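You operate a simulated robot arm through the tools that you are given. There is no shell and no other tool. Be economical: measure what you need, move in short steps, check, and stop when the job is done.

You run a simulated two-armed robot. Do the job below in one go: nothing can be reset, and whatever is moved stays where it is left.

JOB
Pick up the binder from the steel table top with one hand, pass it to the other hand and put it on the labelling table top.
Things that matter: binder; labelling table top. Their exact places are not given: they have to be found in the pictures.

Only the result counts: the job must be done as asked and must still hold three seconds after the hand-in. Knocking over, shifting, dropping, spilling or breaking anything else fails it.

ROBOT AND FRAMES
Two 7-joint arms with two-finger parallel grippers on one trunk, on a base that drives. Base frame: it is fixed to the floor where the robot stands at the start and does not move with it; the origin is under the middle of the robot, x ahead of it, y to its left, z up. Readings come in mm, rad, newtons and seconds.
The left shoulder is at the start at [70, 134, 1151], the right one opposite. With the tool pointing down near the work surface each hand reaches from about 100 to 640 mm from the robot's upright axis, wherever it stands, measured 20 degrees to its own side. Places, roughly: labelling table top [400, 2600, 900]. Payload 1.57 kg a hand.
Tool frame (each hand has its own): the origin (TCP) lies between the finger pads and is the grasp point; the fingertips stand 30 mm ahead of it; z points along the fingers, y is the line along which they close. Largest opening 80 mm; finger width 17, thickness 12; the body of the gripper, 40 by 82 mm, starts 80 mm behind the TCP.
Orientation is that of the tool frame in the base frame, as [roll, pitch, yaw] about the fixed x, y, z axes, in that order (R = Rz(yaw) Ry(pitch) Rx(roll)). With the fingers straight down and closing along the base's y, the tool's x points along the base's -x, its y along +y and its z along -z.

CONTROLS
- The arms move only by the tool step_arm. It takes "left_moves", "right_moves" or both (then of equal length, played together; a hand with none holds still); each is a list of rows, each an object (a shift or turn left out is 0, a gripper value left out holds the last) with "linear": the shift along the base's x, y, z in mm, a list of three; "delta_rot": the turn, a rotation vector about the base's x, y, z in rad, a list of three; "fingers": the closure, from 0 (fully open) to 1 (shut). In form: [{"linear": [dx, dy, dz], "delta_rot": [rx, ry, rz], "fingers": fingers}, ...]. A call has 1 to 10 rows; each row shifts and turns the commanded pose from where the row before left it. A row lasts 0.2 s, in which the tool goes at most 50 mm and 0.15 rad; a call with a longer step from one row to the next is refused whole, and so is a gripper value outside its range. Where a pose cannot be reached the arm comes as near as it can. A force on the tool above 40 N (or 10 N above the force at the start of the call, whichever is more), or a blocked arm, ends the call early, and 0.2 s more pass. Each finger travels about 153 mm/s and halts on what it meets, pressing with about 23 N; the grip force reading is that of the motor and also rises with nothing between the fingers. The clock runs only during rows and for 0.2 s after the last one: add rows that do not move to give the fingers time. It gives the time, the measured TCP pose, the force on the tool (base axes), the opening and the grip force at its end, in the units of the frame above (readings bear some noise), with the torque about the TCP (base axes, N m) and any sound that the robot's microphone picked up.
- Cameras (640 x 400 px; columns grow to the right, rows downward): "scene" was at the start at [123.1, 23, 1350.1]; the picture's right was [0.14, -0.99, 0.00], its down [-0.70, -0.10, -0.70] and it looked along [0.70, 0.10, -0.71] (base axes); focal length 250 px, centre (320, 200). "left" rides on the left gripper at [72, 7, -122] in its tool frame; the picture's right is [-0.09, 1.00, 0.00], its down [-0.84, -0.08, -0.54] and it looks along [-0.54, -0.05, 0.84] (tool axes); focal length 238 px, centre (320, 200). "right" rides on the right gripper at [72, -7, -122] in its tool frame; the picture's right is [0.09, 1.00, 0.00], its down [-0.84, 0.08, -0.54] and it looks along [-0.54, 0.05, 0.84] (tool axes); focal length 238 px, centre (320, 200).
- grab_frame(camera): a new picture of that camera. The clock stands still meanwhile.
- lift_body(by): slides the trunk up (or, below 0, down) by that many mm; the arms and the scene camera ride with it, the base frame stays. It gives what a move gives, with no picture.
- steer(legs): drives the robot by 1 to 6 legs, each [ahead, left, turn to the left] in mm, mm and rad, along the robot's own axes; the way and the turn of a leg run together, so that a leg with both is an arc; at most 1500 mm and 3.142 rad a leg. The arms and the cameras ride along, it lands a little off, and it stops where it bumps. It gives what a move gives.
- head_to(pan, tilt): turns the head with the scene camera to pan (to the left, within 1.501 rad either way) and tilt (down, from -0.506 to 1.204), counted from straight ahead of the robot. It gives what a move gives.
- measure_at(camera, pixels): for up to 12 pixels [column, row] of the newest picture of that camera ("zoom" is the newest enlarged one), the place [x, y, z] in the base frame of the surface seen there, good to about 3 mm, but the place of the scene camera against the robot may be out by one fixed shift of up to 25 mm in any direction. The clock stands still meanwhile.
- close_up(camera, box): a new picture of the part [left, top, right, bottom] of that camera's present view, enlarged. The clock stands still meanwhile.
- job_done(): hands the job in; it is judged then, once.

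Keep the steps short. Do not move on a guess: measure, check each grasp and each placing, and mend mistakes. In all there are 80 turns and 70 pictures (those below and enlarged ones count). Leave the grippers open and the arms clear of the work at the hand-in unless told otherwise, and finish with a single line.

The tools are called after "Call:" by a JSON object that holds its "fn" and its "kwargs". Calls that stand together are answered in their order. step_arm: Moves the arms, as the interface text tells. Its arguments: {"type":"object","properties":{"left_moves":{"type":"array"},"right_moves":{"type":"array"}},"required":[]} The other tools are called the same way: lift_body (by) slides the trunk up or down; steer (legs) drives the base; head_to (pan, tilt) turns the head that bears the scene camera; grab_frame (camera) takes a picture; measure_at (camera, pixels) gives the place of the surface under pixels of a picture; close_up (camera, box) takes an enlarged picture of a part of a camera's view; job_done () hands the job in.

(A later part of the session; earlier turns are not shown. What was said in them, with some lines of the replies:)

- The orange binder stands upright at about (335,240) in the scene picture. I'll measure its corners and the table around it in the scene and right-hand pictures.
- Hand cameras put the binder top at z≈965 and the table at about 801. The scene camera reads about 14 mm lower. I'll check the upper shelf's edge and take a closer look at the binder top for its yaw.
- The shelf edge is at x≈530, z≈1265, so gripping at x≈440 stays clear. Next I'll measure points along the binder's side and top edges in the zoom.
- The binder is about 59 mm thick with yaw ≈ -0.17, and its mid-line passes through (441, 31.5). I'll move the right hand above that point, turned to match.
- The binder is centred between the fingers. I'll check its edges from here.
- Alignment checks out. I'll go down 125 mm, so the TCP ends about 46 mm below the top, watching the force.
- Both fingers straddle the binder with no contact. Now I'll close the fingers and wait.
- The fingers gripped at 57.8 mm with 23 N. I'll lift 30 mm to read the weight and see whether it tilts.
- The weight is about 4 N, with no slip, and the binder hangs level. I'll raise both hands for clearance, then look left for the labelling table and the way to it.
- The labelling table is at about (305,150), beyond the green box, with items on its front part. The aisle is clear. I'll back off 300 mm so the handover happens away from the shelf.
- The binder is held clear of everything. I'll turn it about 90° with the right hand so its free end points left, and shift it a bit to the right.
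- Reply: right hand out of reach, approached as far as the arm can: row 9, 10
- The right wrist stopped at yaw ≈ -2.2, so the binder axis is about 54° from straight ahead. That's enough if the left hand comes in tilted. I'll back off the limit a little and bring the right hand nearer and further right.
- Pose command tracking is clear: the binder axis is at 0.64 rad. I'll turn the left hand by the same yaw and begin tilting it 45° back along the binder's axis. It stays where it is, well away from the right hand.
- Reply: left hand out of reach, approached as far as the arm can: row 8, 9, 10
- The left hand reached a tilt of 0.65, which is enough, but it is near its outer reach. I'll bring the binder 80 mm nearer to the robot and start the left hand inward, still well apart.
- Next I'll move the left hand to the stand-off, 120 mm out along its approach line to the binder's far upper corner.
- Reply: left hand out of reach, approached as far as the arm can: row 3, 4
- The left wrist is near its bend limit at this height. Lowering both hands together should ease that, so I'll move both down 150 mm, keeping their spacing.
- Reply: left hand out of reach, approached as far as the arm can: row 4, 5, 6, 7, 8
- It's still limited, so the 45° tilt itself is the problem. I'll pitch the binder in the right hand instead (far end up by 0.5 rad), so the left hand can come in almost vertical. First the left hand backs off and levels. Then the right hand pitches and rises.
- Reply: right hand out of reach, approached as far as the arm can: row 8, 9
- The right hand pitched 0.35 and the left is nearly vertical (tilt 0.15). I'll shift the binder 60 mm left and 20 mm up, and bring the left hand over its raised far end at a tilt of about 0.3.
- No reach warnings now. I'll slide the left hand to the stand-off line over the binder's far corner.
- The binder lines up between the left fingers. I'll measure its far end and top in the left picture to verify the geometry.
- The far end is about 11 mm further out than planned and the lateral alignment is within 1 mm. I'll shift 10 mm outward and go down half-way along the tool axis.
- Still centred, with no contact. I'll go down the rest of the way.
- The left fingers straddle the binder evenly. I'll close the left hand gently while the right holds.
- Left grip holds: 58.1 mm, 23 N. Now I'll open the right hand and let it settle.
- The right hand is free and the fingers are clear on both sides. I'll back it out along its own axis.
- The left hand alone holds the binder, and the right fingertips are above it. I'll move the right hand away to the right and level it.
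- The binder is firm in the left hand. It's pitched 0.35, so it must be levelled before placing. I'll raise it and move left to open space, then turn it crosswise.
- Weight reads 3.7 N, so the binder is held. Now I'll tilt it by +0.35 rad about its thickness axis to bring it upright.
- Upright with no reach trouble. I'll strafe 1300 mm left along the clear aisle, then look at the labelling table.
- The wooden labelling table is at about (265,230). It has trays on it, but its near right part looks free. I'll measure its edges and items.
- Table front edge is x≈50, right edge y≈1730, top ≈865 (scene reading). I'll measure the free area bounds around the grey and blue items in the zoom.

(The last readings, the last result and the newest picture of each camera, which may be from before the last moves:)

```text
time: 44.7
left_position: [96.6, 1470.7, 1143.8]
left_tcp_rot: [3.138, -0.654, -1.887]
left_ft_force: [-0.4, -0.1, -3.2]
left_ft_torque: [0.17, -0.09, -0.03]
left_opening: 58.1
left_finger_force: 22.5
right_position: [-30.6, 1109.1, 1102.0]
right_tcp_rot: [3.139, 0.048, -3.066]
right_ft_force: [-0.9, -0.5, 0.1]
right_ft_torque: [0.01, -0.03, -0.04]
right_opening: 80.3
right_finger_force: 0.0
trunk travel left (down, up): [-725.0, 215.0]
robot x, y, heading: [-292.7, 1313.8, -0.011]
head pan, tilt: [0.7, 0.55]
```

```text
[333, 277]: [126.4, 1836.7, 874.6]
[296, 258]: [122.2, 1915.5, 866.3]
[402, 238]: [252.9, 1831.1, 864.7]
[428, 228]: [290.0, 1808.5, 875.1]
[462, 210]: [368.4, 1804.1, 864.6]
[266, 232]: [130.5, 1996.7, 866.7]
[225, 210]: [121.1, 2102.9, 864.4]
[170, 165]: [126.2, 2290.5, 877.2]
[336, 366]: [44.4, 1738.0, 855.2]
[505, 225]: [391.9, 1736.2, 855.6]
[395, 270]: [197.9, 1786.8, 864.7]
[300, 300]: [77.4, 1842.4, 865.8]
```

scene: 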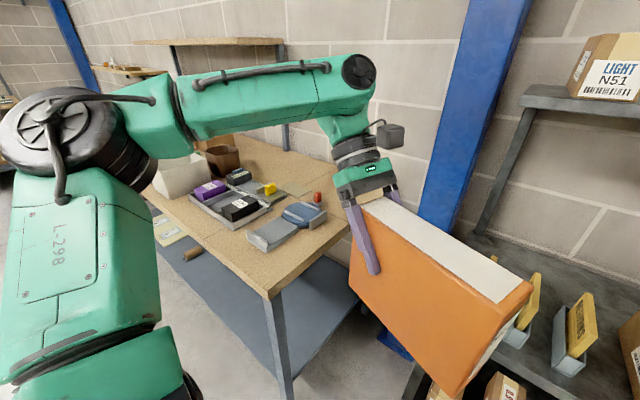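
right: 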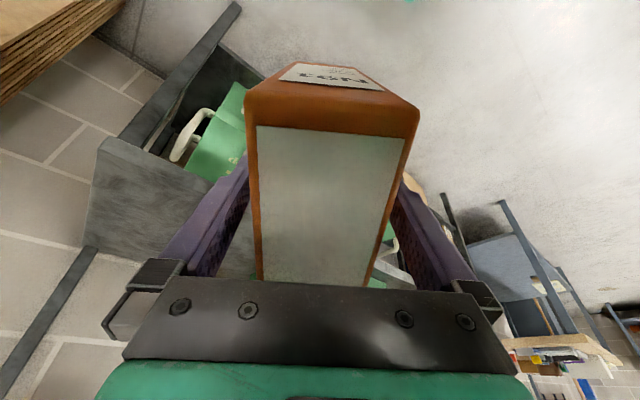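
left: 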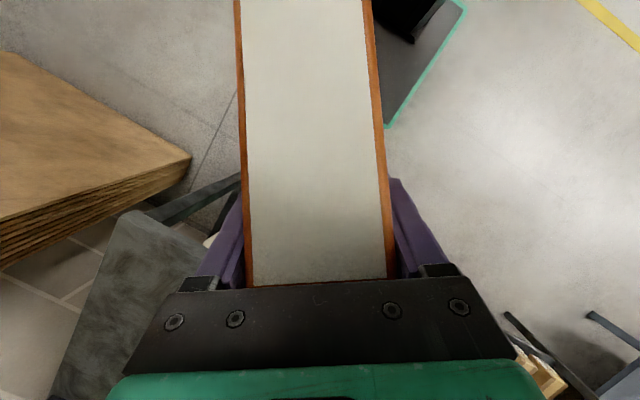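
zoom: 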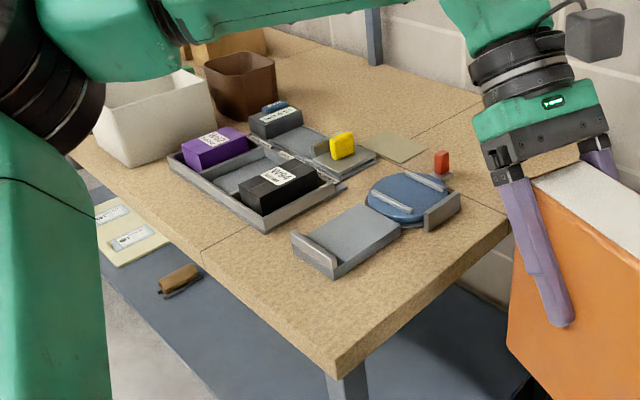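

Two free strips exist: the front strip (about 75 mm deep) and the right strip (about 95 mm wide, running along x). To choose, I need the size of the robot's base and an unshifted view from the left hand.

Call:
{"fn": "grab_frame", "kwargs": {"camera": "left"}}

Call:
{"fn": "grab_frame", "kwargs": {"camera": "right"}}

```text
41 pictures are left
```

left: 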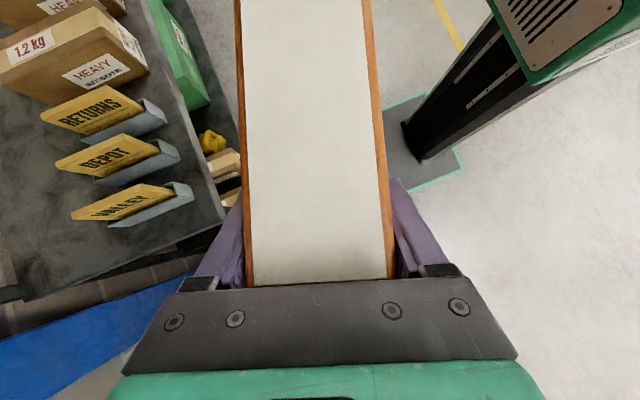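

```text
40 pictures are left
```

right: 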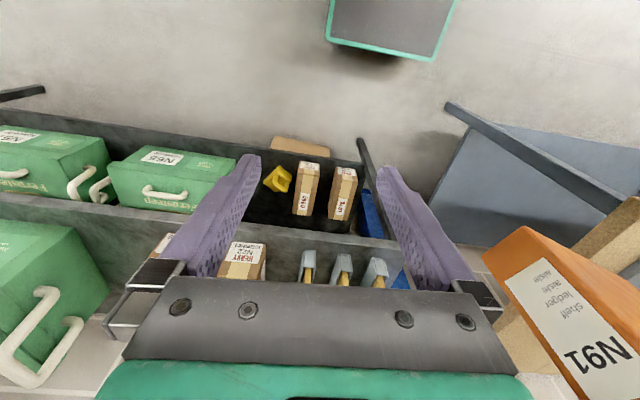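

Call:
{"fn": "measure_at", "kwargs": {"camera": "right", "pixels": [[328, 38], [432, 60], [380, 50], [450, 105], [490, 128], [600, 215]]}}

Call:
{"fn": "measure_at", "kwargs": {"camera": "left", "pixels": [[462, 170], [425, 190], [245, 270], [388, 265], [305, 270], [305, 30], [243, 60], [376, 100]]}}

```text
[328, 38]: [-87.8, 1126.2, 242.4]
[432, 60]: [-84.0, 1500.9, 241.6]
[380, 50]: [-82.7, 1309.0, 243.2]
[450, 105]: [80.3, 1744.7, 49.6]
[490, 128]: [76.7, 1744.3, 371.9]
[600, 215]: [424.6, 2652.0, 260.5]
```

```text
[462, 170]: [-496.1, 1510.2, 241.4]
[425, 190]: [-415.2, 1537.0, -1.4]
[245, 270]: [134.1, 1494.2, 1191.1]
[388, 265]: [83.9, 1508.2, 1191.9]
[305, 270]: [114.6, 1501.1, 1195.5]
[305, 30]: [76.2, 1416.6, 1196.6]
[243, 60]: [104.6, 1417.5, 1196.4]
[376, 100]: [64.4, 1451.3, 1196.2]
```

Base front is 210 mm ahead of its axis, and the binder is level (top within 1 mm). I choose the front strip with the binder along y, near the right corner. First I'll turn the hand +0.316 rad so the binder is parallel to the table front. Then I'll strafe 425 mm left, staying high.

Call:
{"fn": "step_arm", "kwargs": {"left_moves": [{"delta_rot": [0, 0, 0.105]}, {"delta_rot": [0, 0, 0.105]}, {"delta_rot": [0, 0, 0.106]}, {}]}}

Call:
{"fn": "steer", "kwargs": {"legs": [[0, 425, 0.005]]}}

Call:
{"fn": "head_to", "kwargs": {"pan": 0.15, "tilt": 0.8}}

Call:
{"fn": "grab_frame", "kwargs": {"camera": "scene"}}

Call:
{"fn": "grab_frame", "kwargs": {"camera": "left"}}

```text
time: 45.7
left_position: [97.5, 1469.8, 1143.3]
left_tcp_rot: [3.139, -0.654, -1.569]
left_ft_force: [0.8, -0.3, -3.9]
left_ft_torque: [0.21, -0.05, -0.04]
left_opening: 58.2
left_finger_force: 23.5
right_position: [-31.7, 1108.4, 1101.9]
right_tcp_rot: [3.139, 0.048, -3.068]
right_ft_force: [-0.3, 0.2, -0.5]
right_ft_torque: [-0.04, -0.02, 0.04]
right_opening: 80.2
right_finger_force: 0.1
trunk travel left (down, up): [-725.0, 215.0]
robot x, y, heading: [-292.8, 1310.2, -0.007]
head pan, tilt: [0.7, 0.55]
```

```text
time: 48.3
left_position: [99.6, 1892.3, 1143.4]
left_tcp_rot: [3.139, -0.655, -1.575]
left_ft_force: [0.3, -0.9, -3.3]
left_ft_torque: [0.22, -0.02, 0.02]
left_opening: 57.8
left_finger_force: 23.1
right_position: [-27.1, 1530.4, 1100.6]
right_tcp_rot: [3.141, 0.049, -3.069]
right_ft_force: [-0.1, -0.8, -0.2]
right_ft_torque: [0.03, -0.03, -0.01]
right_opening: 80.0
right_finger_force: 0.0
trunk travel left (down, up): [-725.0, 215.0]
robot x, y, heading: [-292.3, 1736.6, -0.012]
head pan, tilt: [0.7, 0.55]
```

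```text
time: 49.2
left_position: [101.1, 1892.5, 1143.0]
left_tcp_rot: [3.14, -0.654, -1.574]
left_ft_force: [-0.7, -0.6, -3.9]
left_ft_torque: [0.19, -0.02, -0.01]
left_opening: 57.6
left_finger_force: 22.8
right_position: [-27.2, 1531.6, 1101.9]
right_tcp_rot: [3.141, 0.049, -3.069]
right_ft_force: [0.2, -0.2, -0.2]
right_ft_torque: [-0.02, 0.0, -0.01]
right_opening: 80.0
right_finger_force: 0.0
trunk travel left (down, up): [-725.0, 215.0]
robot x, y, heading: [-286.7, 1732.6, -0.01]
head pan, tilt: [0.15, 0.799]
```

```text
39 pictures are left
```

scene: 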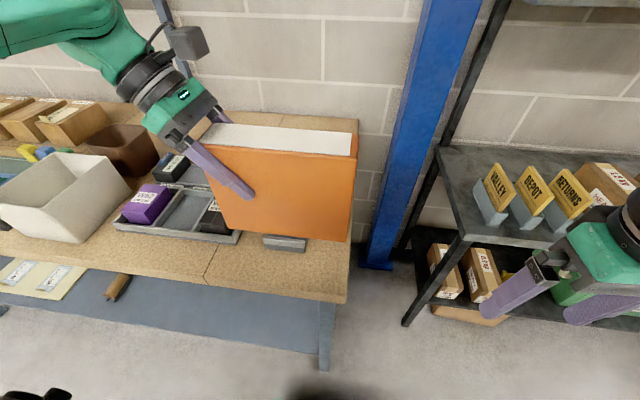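

```text
38 pictures are left
```

left: 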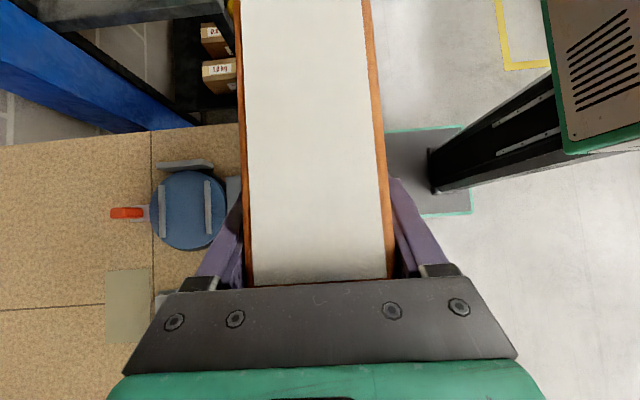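

The binder is over the table's right part. I'll measure the tabletop in the left picture (no shift) and the front edge and grey item in the scene picture.

Call:
{"fn": "measure_at", "kwargs": {"camera": "left", "pixels": [[200, 132], [170, 145], [220, 150], [90, 240], [235, 140], [190, 165], [190, 245], [230, 185]]}}

Call:
{"fn": "measure_at", "kwargs": {"camera": "scene", "pixels": [[345, 296], [200, 277], [270, 280], [285, 248], [266, 238], [303, 240], [235, 240], [180, 238], [120, 227], [300, 270], [60, 241], [240, 262]]}}

```text
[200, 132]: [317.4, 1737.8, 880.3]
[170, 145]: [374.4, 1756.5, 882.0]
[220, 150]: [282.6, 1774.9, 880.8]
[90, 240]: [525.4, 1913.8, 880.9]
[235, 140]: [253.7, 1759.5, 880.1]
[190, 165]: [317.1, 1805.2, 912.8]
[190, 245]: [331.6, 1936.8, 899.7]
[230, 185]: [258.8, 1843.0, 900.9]
```

```text
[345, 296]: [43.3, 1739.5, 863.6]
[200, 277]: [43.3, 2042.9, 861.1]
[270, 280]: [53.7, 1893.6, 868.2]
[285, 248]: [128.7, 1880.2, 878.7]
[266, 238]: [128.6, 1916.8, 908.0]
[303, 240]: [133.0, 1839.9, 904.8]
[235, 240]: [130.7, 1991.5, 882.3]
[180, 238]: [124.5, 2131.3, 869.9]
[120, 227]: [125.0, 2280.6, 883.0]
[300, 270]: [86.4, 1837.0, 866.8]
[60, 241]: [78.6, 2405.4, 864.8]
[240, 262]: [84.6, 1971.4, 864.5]
```

Call:
{"fn": "measure_at", "kwargs": {"camera": "scene", "pixels": [[320, 190], [270, 200], [280, 170], [340, 220], [352, 150], [230, 138], [300, 140]]}}

Call:
{"fn": "measure_at", "kwargs": {"camera": "left", "pixels": [[245, 200], [382, 200], [315, 10], [315, 270], [250, 270], [388, 260], [315, 140]]}}

```text
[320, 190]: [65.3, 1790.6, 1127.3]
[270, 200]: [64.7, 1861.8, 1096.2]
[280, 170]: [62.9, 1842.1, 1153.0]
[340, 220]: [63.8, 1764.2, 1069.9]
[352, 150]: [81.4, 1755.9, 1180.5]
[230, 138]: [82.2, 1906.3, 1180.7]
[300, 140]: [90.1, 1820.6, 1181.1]
```

```text
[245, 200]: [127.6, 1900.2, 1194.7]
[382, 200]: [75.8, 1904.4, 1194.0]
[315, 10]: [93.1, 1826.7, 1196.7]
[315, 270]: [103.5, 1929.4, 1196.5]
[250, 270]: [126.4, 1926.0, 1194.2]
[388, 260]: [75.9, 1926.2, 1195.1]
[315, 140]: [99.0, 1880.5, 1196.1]
```

The scene shift is about -7.5 mm in x, so the true front edge is x≈51 and the grey item starts at x≈136. I'll aim the binder centre at x≈88. Before lowering I'll check the white box height and the left forearm position.

Call:
{"fn": "measure_at", "kwargs": {"camera": "scene", "pixels": [[125, 190], [60, 155], [20, 205], [130, 130], [40, 40], [90, 45], [10, 50], [145, 100]]}}

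Call:
{"fn": "step_arm", "kwargs": {"left_moves": [{"linear": [-6, 0, 0]}, {"linear": [-7, 0, 0]}, {}]}}

Call:
{"fn": "head_to", "kwargs": {"pan": 1.0, "tilt": 0.6}}

Call:
{"fn": "grab_frame", "kwargs": {"camera": "scene"}}

```text
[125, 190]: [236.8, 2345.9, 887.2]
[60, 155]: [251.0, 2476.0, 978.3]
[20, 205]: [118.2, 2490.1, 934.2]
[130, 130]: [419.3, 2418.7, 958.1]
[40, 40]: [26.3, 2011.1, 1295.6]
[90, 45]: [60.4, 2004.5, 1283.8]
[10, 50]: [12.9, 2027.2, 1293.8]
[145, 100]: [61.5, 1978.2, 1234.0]
```

```text
time: 50.0
left_position: [87.4, 1892.5, 1143.5]
left_tcp_rot: [3.139, -0.655, -1.574]
left_ft_force: [-0.5, 1.0, -3.3]
left_ft_torque: [0.17, 0.02, -0.02]
left_opening: 57.9
left_finger_force: 23.4
right_position: [-27.6, 1531.1, 1101.0]
right_tcp_rot: [3.14, 0.049, -3.07]
right_ft_force: [-0.2, 0.0, 0.3]
right_ft_torque: [0.0, 0.03, 0.0]
right_opening: 80.1
right_finger_force: 0.0
trunk travel left (down, up): [-725.0, 215.0]
robot x, y, heading: [-290.8, 1736.0, -0.009]
head pan, tilt: [0.15, 0.799]
```

```text
time: 51.2
left_position: [85.8, 1891.0, 1144.7]
left_tcp_rot: [3.139, -0.653, -1.573]
left_ft_force: [-0.5, -0.5, -3.8]
left_ft_torque: [0.19, 0.01, -0.03]
left_opening: 57.8
left_finger_force: 22.9
right_position: [-27.7, 1531.2, 1101.3]
right_tcp_rot: [3.141, 0.046, -3.069]
right_ft_force: [0.9, -0.1, 0.4]
right_ft_torque: [-0.04, 0.01, -0.01]
right_opening: 79.9
right_finger_force: 0.0
trunk travel left (down, up): [-725.0, 215.0]
robot x, y, heading: [-290.1, 1733.0, -0.007]
head pan, tilt: [1.0, 0.6]
```

```text
37 pictures are left
```

scene: 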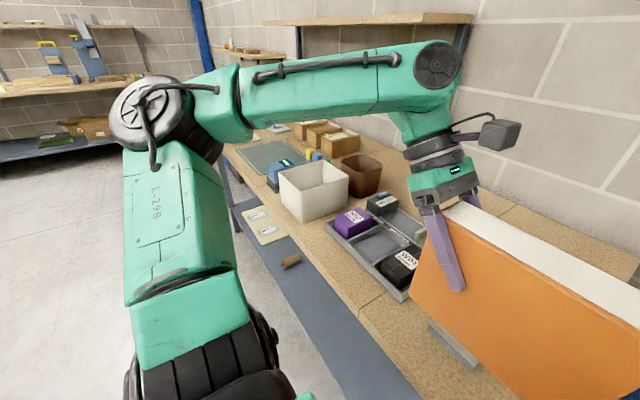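

Forearm and elbow stay well above the items (forearm underside about 1240, items below 980). I'll lower the trunk by 130 mm, which leaves about 20 mm under the binder.

Call:
{"fn": "lift_body", "kwargs": {"by": -130}}

Call:
{"fn": "head_to", "kwargs": {"pan": 0.15, "tilt": 0.85}}

Call:
{"fn": "grab_frame", "kwargs": {"camera": "scene"}}

```text
time: 52.8
left_position: [87.4, 1894.1, 1012.6]
left_tcp_rot: [3.139, -0.655, -1.575]
left_ft_force: [0.0, -0.1, -3.5]
left_ft_torque: [0.18, 0.02, 0.01]
left_opening: 58.2
left_finger_force: 22.5
right_position: [-28.2, 1533.1, 970.7]
right_tcp_rot: [3.14, 0.048, -3.07]
right_ft_force: [-0.3, 0.3, 1.0]
right_ft_torque: [-0.01, -0.01, 0.02]
right_opening: 79.9
right_finger_force: 0.0
trunk travel left (down, up): [-595.0, 345.0]
robot x, y, heading: [-287.8, 1734.6, -0.014]
head pan, tilt: [1.0, 0.6]
```

```text
time: 54.0
left_position: [86.5, 1892.9, 1013.1]
left_tcp_rot: [3.137, -0.655, -1.576]
left_ft_force: [0.2, 0.1, -3.3]
left_ft_torque: [0.15, 0.01, 0.0]
left_opening: 58.0
left_finger_force: 23.1
right_position: [-26.6, 1532.3, 971.8]
right_tcp_rot: [3.141, 0.049, -3.072]
right_ft_force: [-0.7, 0.5, -0.9]
right_ft_torque: [0.0, -0.02, 0.01]
right_opening: 80.1
right_finger_force: 0.0
trunk travel left (down, up): [-595.0, 345.0]
robot x, y, heading: [-293.4, 1737.5, -0.01]
head pan, tilt: [0.15, 0.85]
```

```text
36 pictures are left
```

scene: 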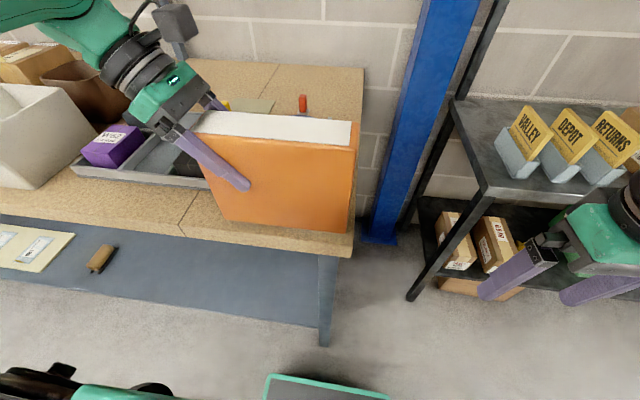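

The binder hovers above the front strip. I'll measure its bottom edge against the tabletop and front edge.

Call:
{"fn": "measure_at", "kwargs": {"camera": "scene", "pixels": [[335, 227], [235, 215], [280, 219], [300, 238], [220, 225], [345, 257], [250, 247], [280, 150], [330, 150]]}}

```text
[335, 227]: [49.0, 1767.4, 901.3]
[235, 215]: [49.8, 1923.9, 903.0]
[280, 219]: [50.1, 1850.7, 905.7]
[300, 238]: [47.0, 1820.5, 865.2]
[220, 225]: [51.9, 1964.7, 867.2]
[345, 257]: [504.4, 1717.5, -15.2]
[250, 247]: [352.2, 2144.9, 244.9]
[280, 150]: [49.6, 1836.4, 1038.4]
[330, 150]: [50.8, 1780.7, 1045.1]
```

The binder's front face is about 5 mm inside the front edge. I'll shift it 4 mm inward and lower in small steps.

Call:
{"fn": "step_arm", "kwargs": {"left_moves": [{"linear": [4, 0, 0]}, {"linear": [0, 0, -6]}, {"linear": [0, 0, -6]}, {"linear": [0, 0, -4]}, {}]}}

Call:
{"fn": "close_up", "kwargs": {"camera": "scene", "box": [180, 90, 380, 280]}}

```text
time: 55.2
left_position: [91.6, 1893.4, 997.7]
left_tcp_rot: [3.139, -0.655, -1.575]
left_ft_force: [-0.1, 0.9, -4.1]
left_ft_torque: [0.18, -0.01, 0.01]
left_opening: 57.8
left_finger_force: 22.7
right_position: [-28.8, 1532.6, 972.3]
right_tcp_rot: [3.14, 0.049, -3.07]
right_ft_force: [0.1, 0.8, 0.1]
right_ft_torque: [-0.04, 0.0, -0.02]
right_opening: 80.2
right_finger_force: 0.1
trunk travel left (down, up): [-595.0, 345.0]
robot x, y, heading: [-289.7, 1737.9, -0.006]
head pan, tilt: [0.15, 0.85]
```

```text
2.11 times, centred on (280, 185) of scene
```

zoom: 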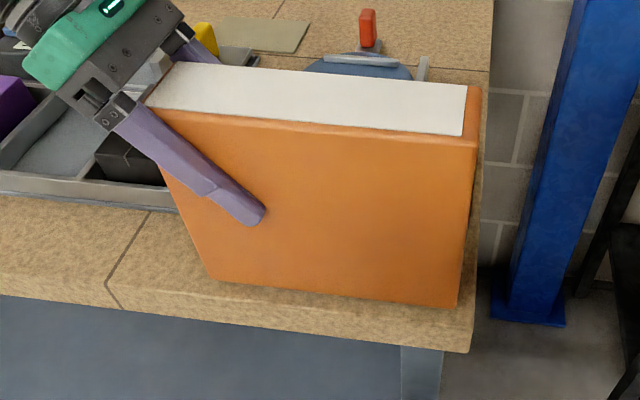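

Not touching yet, and positioned fully on the top. I'll lower in 2 mm steps until contact shows.

Call:
{"fn": "step_arm", "kwargs": {"left_moves": [{"linear": [0, 0, -2]}, {"linear": [0, 0, -2]}, {"linear": [0, 0, -1]}, {}]}}

```text
time: 56.2
left_position: [91.1, 1893.4, 993.2]
left_tcp_rot: [3.141, -0.655, -1.575]
left_ft_force: [1.8, 2.3, 7.2]
left_ft_torque: [0.08, 0.11, -0.13]
left_opening: 57.9
left_finger_force: 23.4
right_position: [-28.8, 1531.7, 971.7]
right_tcp_rot: [-3.14, 0.052, -3.069]
right_ft_force: [0.1, -0.4, -0.5]
right_ft_torque: [-0.02, 0.01, 0.01]
right_opening: 79.9
right_finger_force: 0.1
trunk travel left (down, up): [-595.0, 345.0]
robot x, y, heading: [-291.6, 1736.6, -0.004]
head pan, tilt: [0.15, 0.85]
```

Contact: the force went from -4 to +7 N, so the binder is on the table. I'll open the left hand slowly.

Call:
{"fn": "step_arm", "kwargs": {"left_moves": [{"fingers": 0.24}, {"fingers": 0.15}, {"fingers": 0}, {}, {}]}}

Call:
{"fn": "grab_frame", "kwargs": {"camera": "left"}}

Call:
{"fn": "close_up", "kwargs": {"camera": "scene", "box": [180, 90, 380, 280]}}

```text
time: 57.4
left_position: [89.8, 1893.5, 992.9]
left_tcp_rot: [3.14, -0.655, -1.574]
left_ft_force: [0.6, 1.0, 0.9]
left_ft_torque: [-0.04, 0.0, 0.02]
left_opening: 80.1
left_finger_force: 0.1
right_position: [-27.8, 1532.6, 971.7]
right_tcp_rot: [3.14, 0.051, -3.071]
right_ft_force: [0.4, 0.4, 0.5]
right_ft_torque: [0.02, 0.03, 0.0]
right_opening: 80.1
right_finger_force: 0.0
trunk travel left (down, up): [-595.0, 345.0]
robot x, y, heading: [-294.7, 1738.3, -0.011]
head pan, tilt: [0.15, 0.85]
```

```text
34 pictures are left
```

left: 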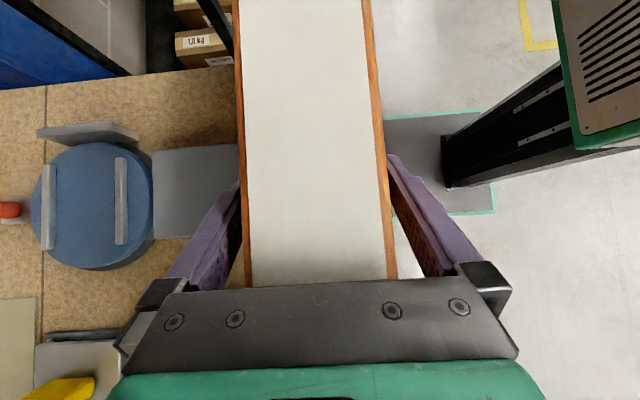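

```text
2.11 times, centred on (280, 185) of scene
```

zoom: 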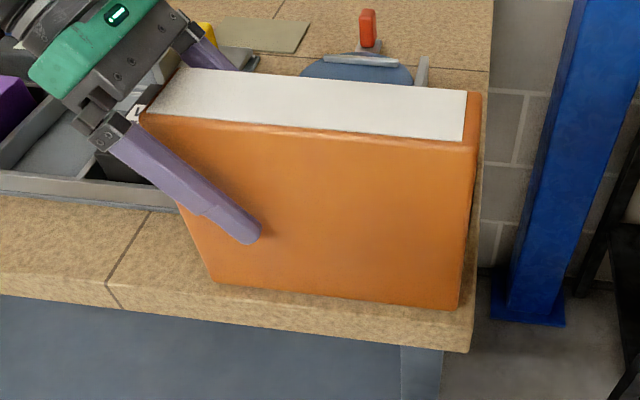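

The binder stands free, with finger gaps on both sides. I'll back the left hand out along its tool axis.

Call:
{"fn": "step_arm", "kwargs": {"left_moves": [{"linear": [0, 9, 12]}, {"linear": [0, 12, 16]}, {"linear": [0, 12, 16]}, {"linear": [0, 18, 24]}, {"linear": [0, 18, 24]}, {"linear": [0, 12, 24]}, {}]}}

Call:
{"fn": "grab_frame", "kwargs": {"camera": "scene"}}

```text
time: 59.0
left_position: [88.5, 1974.4, 1107.7]
left_tcp_rot: [3.139, -0.655, -1.574]
left_ft_force: [0.8, 0.8, 0.0]
left_ft_torque: [0.02, -0.01, 0.01]
left_opening: 80.3
left_finger_force: 0.1
right_position: [-28.1, 1531.6, 970.7]
right_tcp_rot: [3.14, 0.051, -3.069]
right_ft_force: [0.1, -0.5, 0.3]
right_ft_torque: [0.03, 0.02, 0.04]
right_opening: 80.0
right_finger_force: 0.0
trunk travel left (down, up): [-595.0, 345.0]
robot x, y, heading: [-292.1, 1735.5, -0.008]
head pan, tilt: [0.15, 0.85]
```

```text
32 pictures are left
```

scene: 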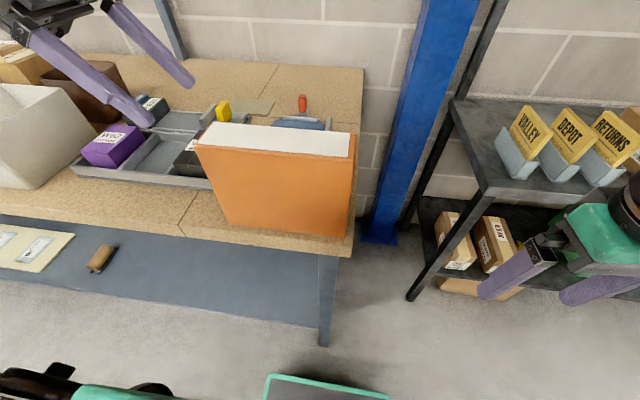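

The binder stands by itself and nothing else moved. I'll raise the left hand a bit more and check the binder's position once.

Call:
{"fn": "step_arm", "kwargs": {"left_moves": [{"linear": [-10, 0, 25]}, {"linear": [-10, 0, 25]}, {}, {}]}}

Call:
{"fn": "grab_frame", "kwargs": {"camera": "scene"}}

Call:
{"fn": "measure_at", "kwargs": {"camera": "scene", "pixels": [[340, 146], [220, 135], [280, 139], [330, 222], [240, 212], [280, 170], [300, 240]]}}

```text
time: 60.0
left_position: [70.0, 1973.4, 1160.2]
left_tcp_rot: [3.139, -0.656, -1.575]
left_ft_force: [-0.3, -0.7, 0.2]
left_ft_torque: [0.01, -0.02, 0.05]
left_opening: 80.1
left_finger_force: 0.1
right_position: [-28.3, 1531.4, 971.4]
right_tcp_rot: [3.139, 0.051, -3.07]
right_ft_force: [-0.3, -0.3, 0.2]
right_ft_torque: [-0.01, -0.04, 0.02]
right_opening: 79.8
right_finger_force: 0.0
trunk travel left (down, up): [-595.0, 345.0]
robot x, y, heading: [-290.0, 1738.0, -0.014]
head pan, tilt: [0.15, 0.85]
```

```text
31 pictures are left
```

scene: 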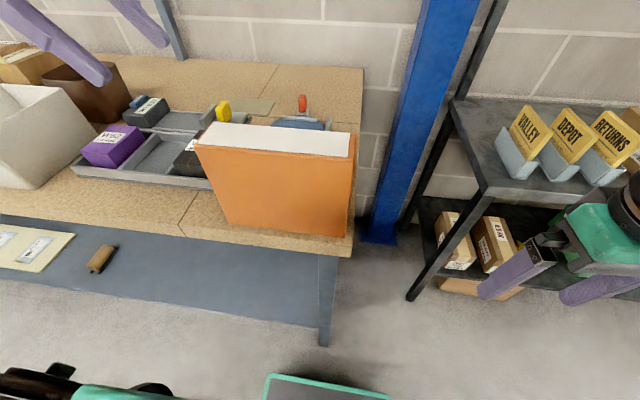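

```text
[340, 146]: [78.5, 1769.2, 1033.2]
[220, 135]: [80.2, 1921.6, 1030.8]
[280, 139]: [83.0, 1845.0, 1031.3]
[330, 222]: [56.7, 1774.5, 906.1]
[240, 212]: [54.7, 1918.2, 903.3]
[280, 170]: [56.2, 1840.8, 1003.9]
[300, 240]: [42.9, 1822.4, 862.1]
```

The binder is level and upright, fully on the labelling top, with about 12 mm to the front edge. Both grippers are open and clear, so I'm handing in.

Call:
{"fn": "job_done", "kwargs": {}}

```text
The job is handed in.
```

The right hand picked up the binder and passed it to the left, which set it upright on the labelling table top; nothing else appeared disturbed in the pictures, and both grippers are open and clear.
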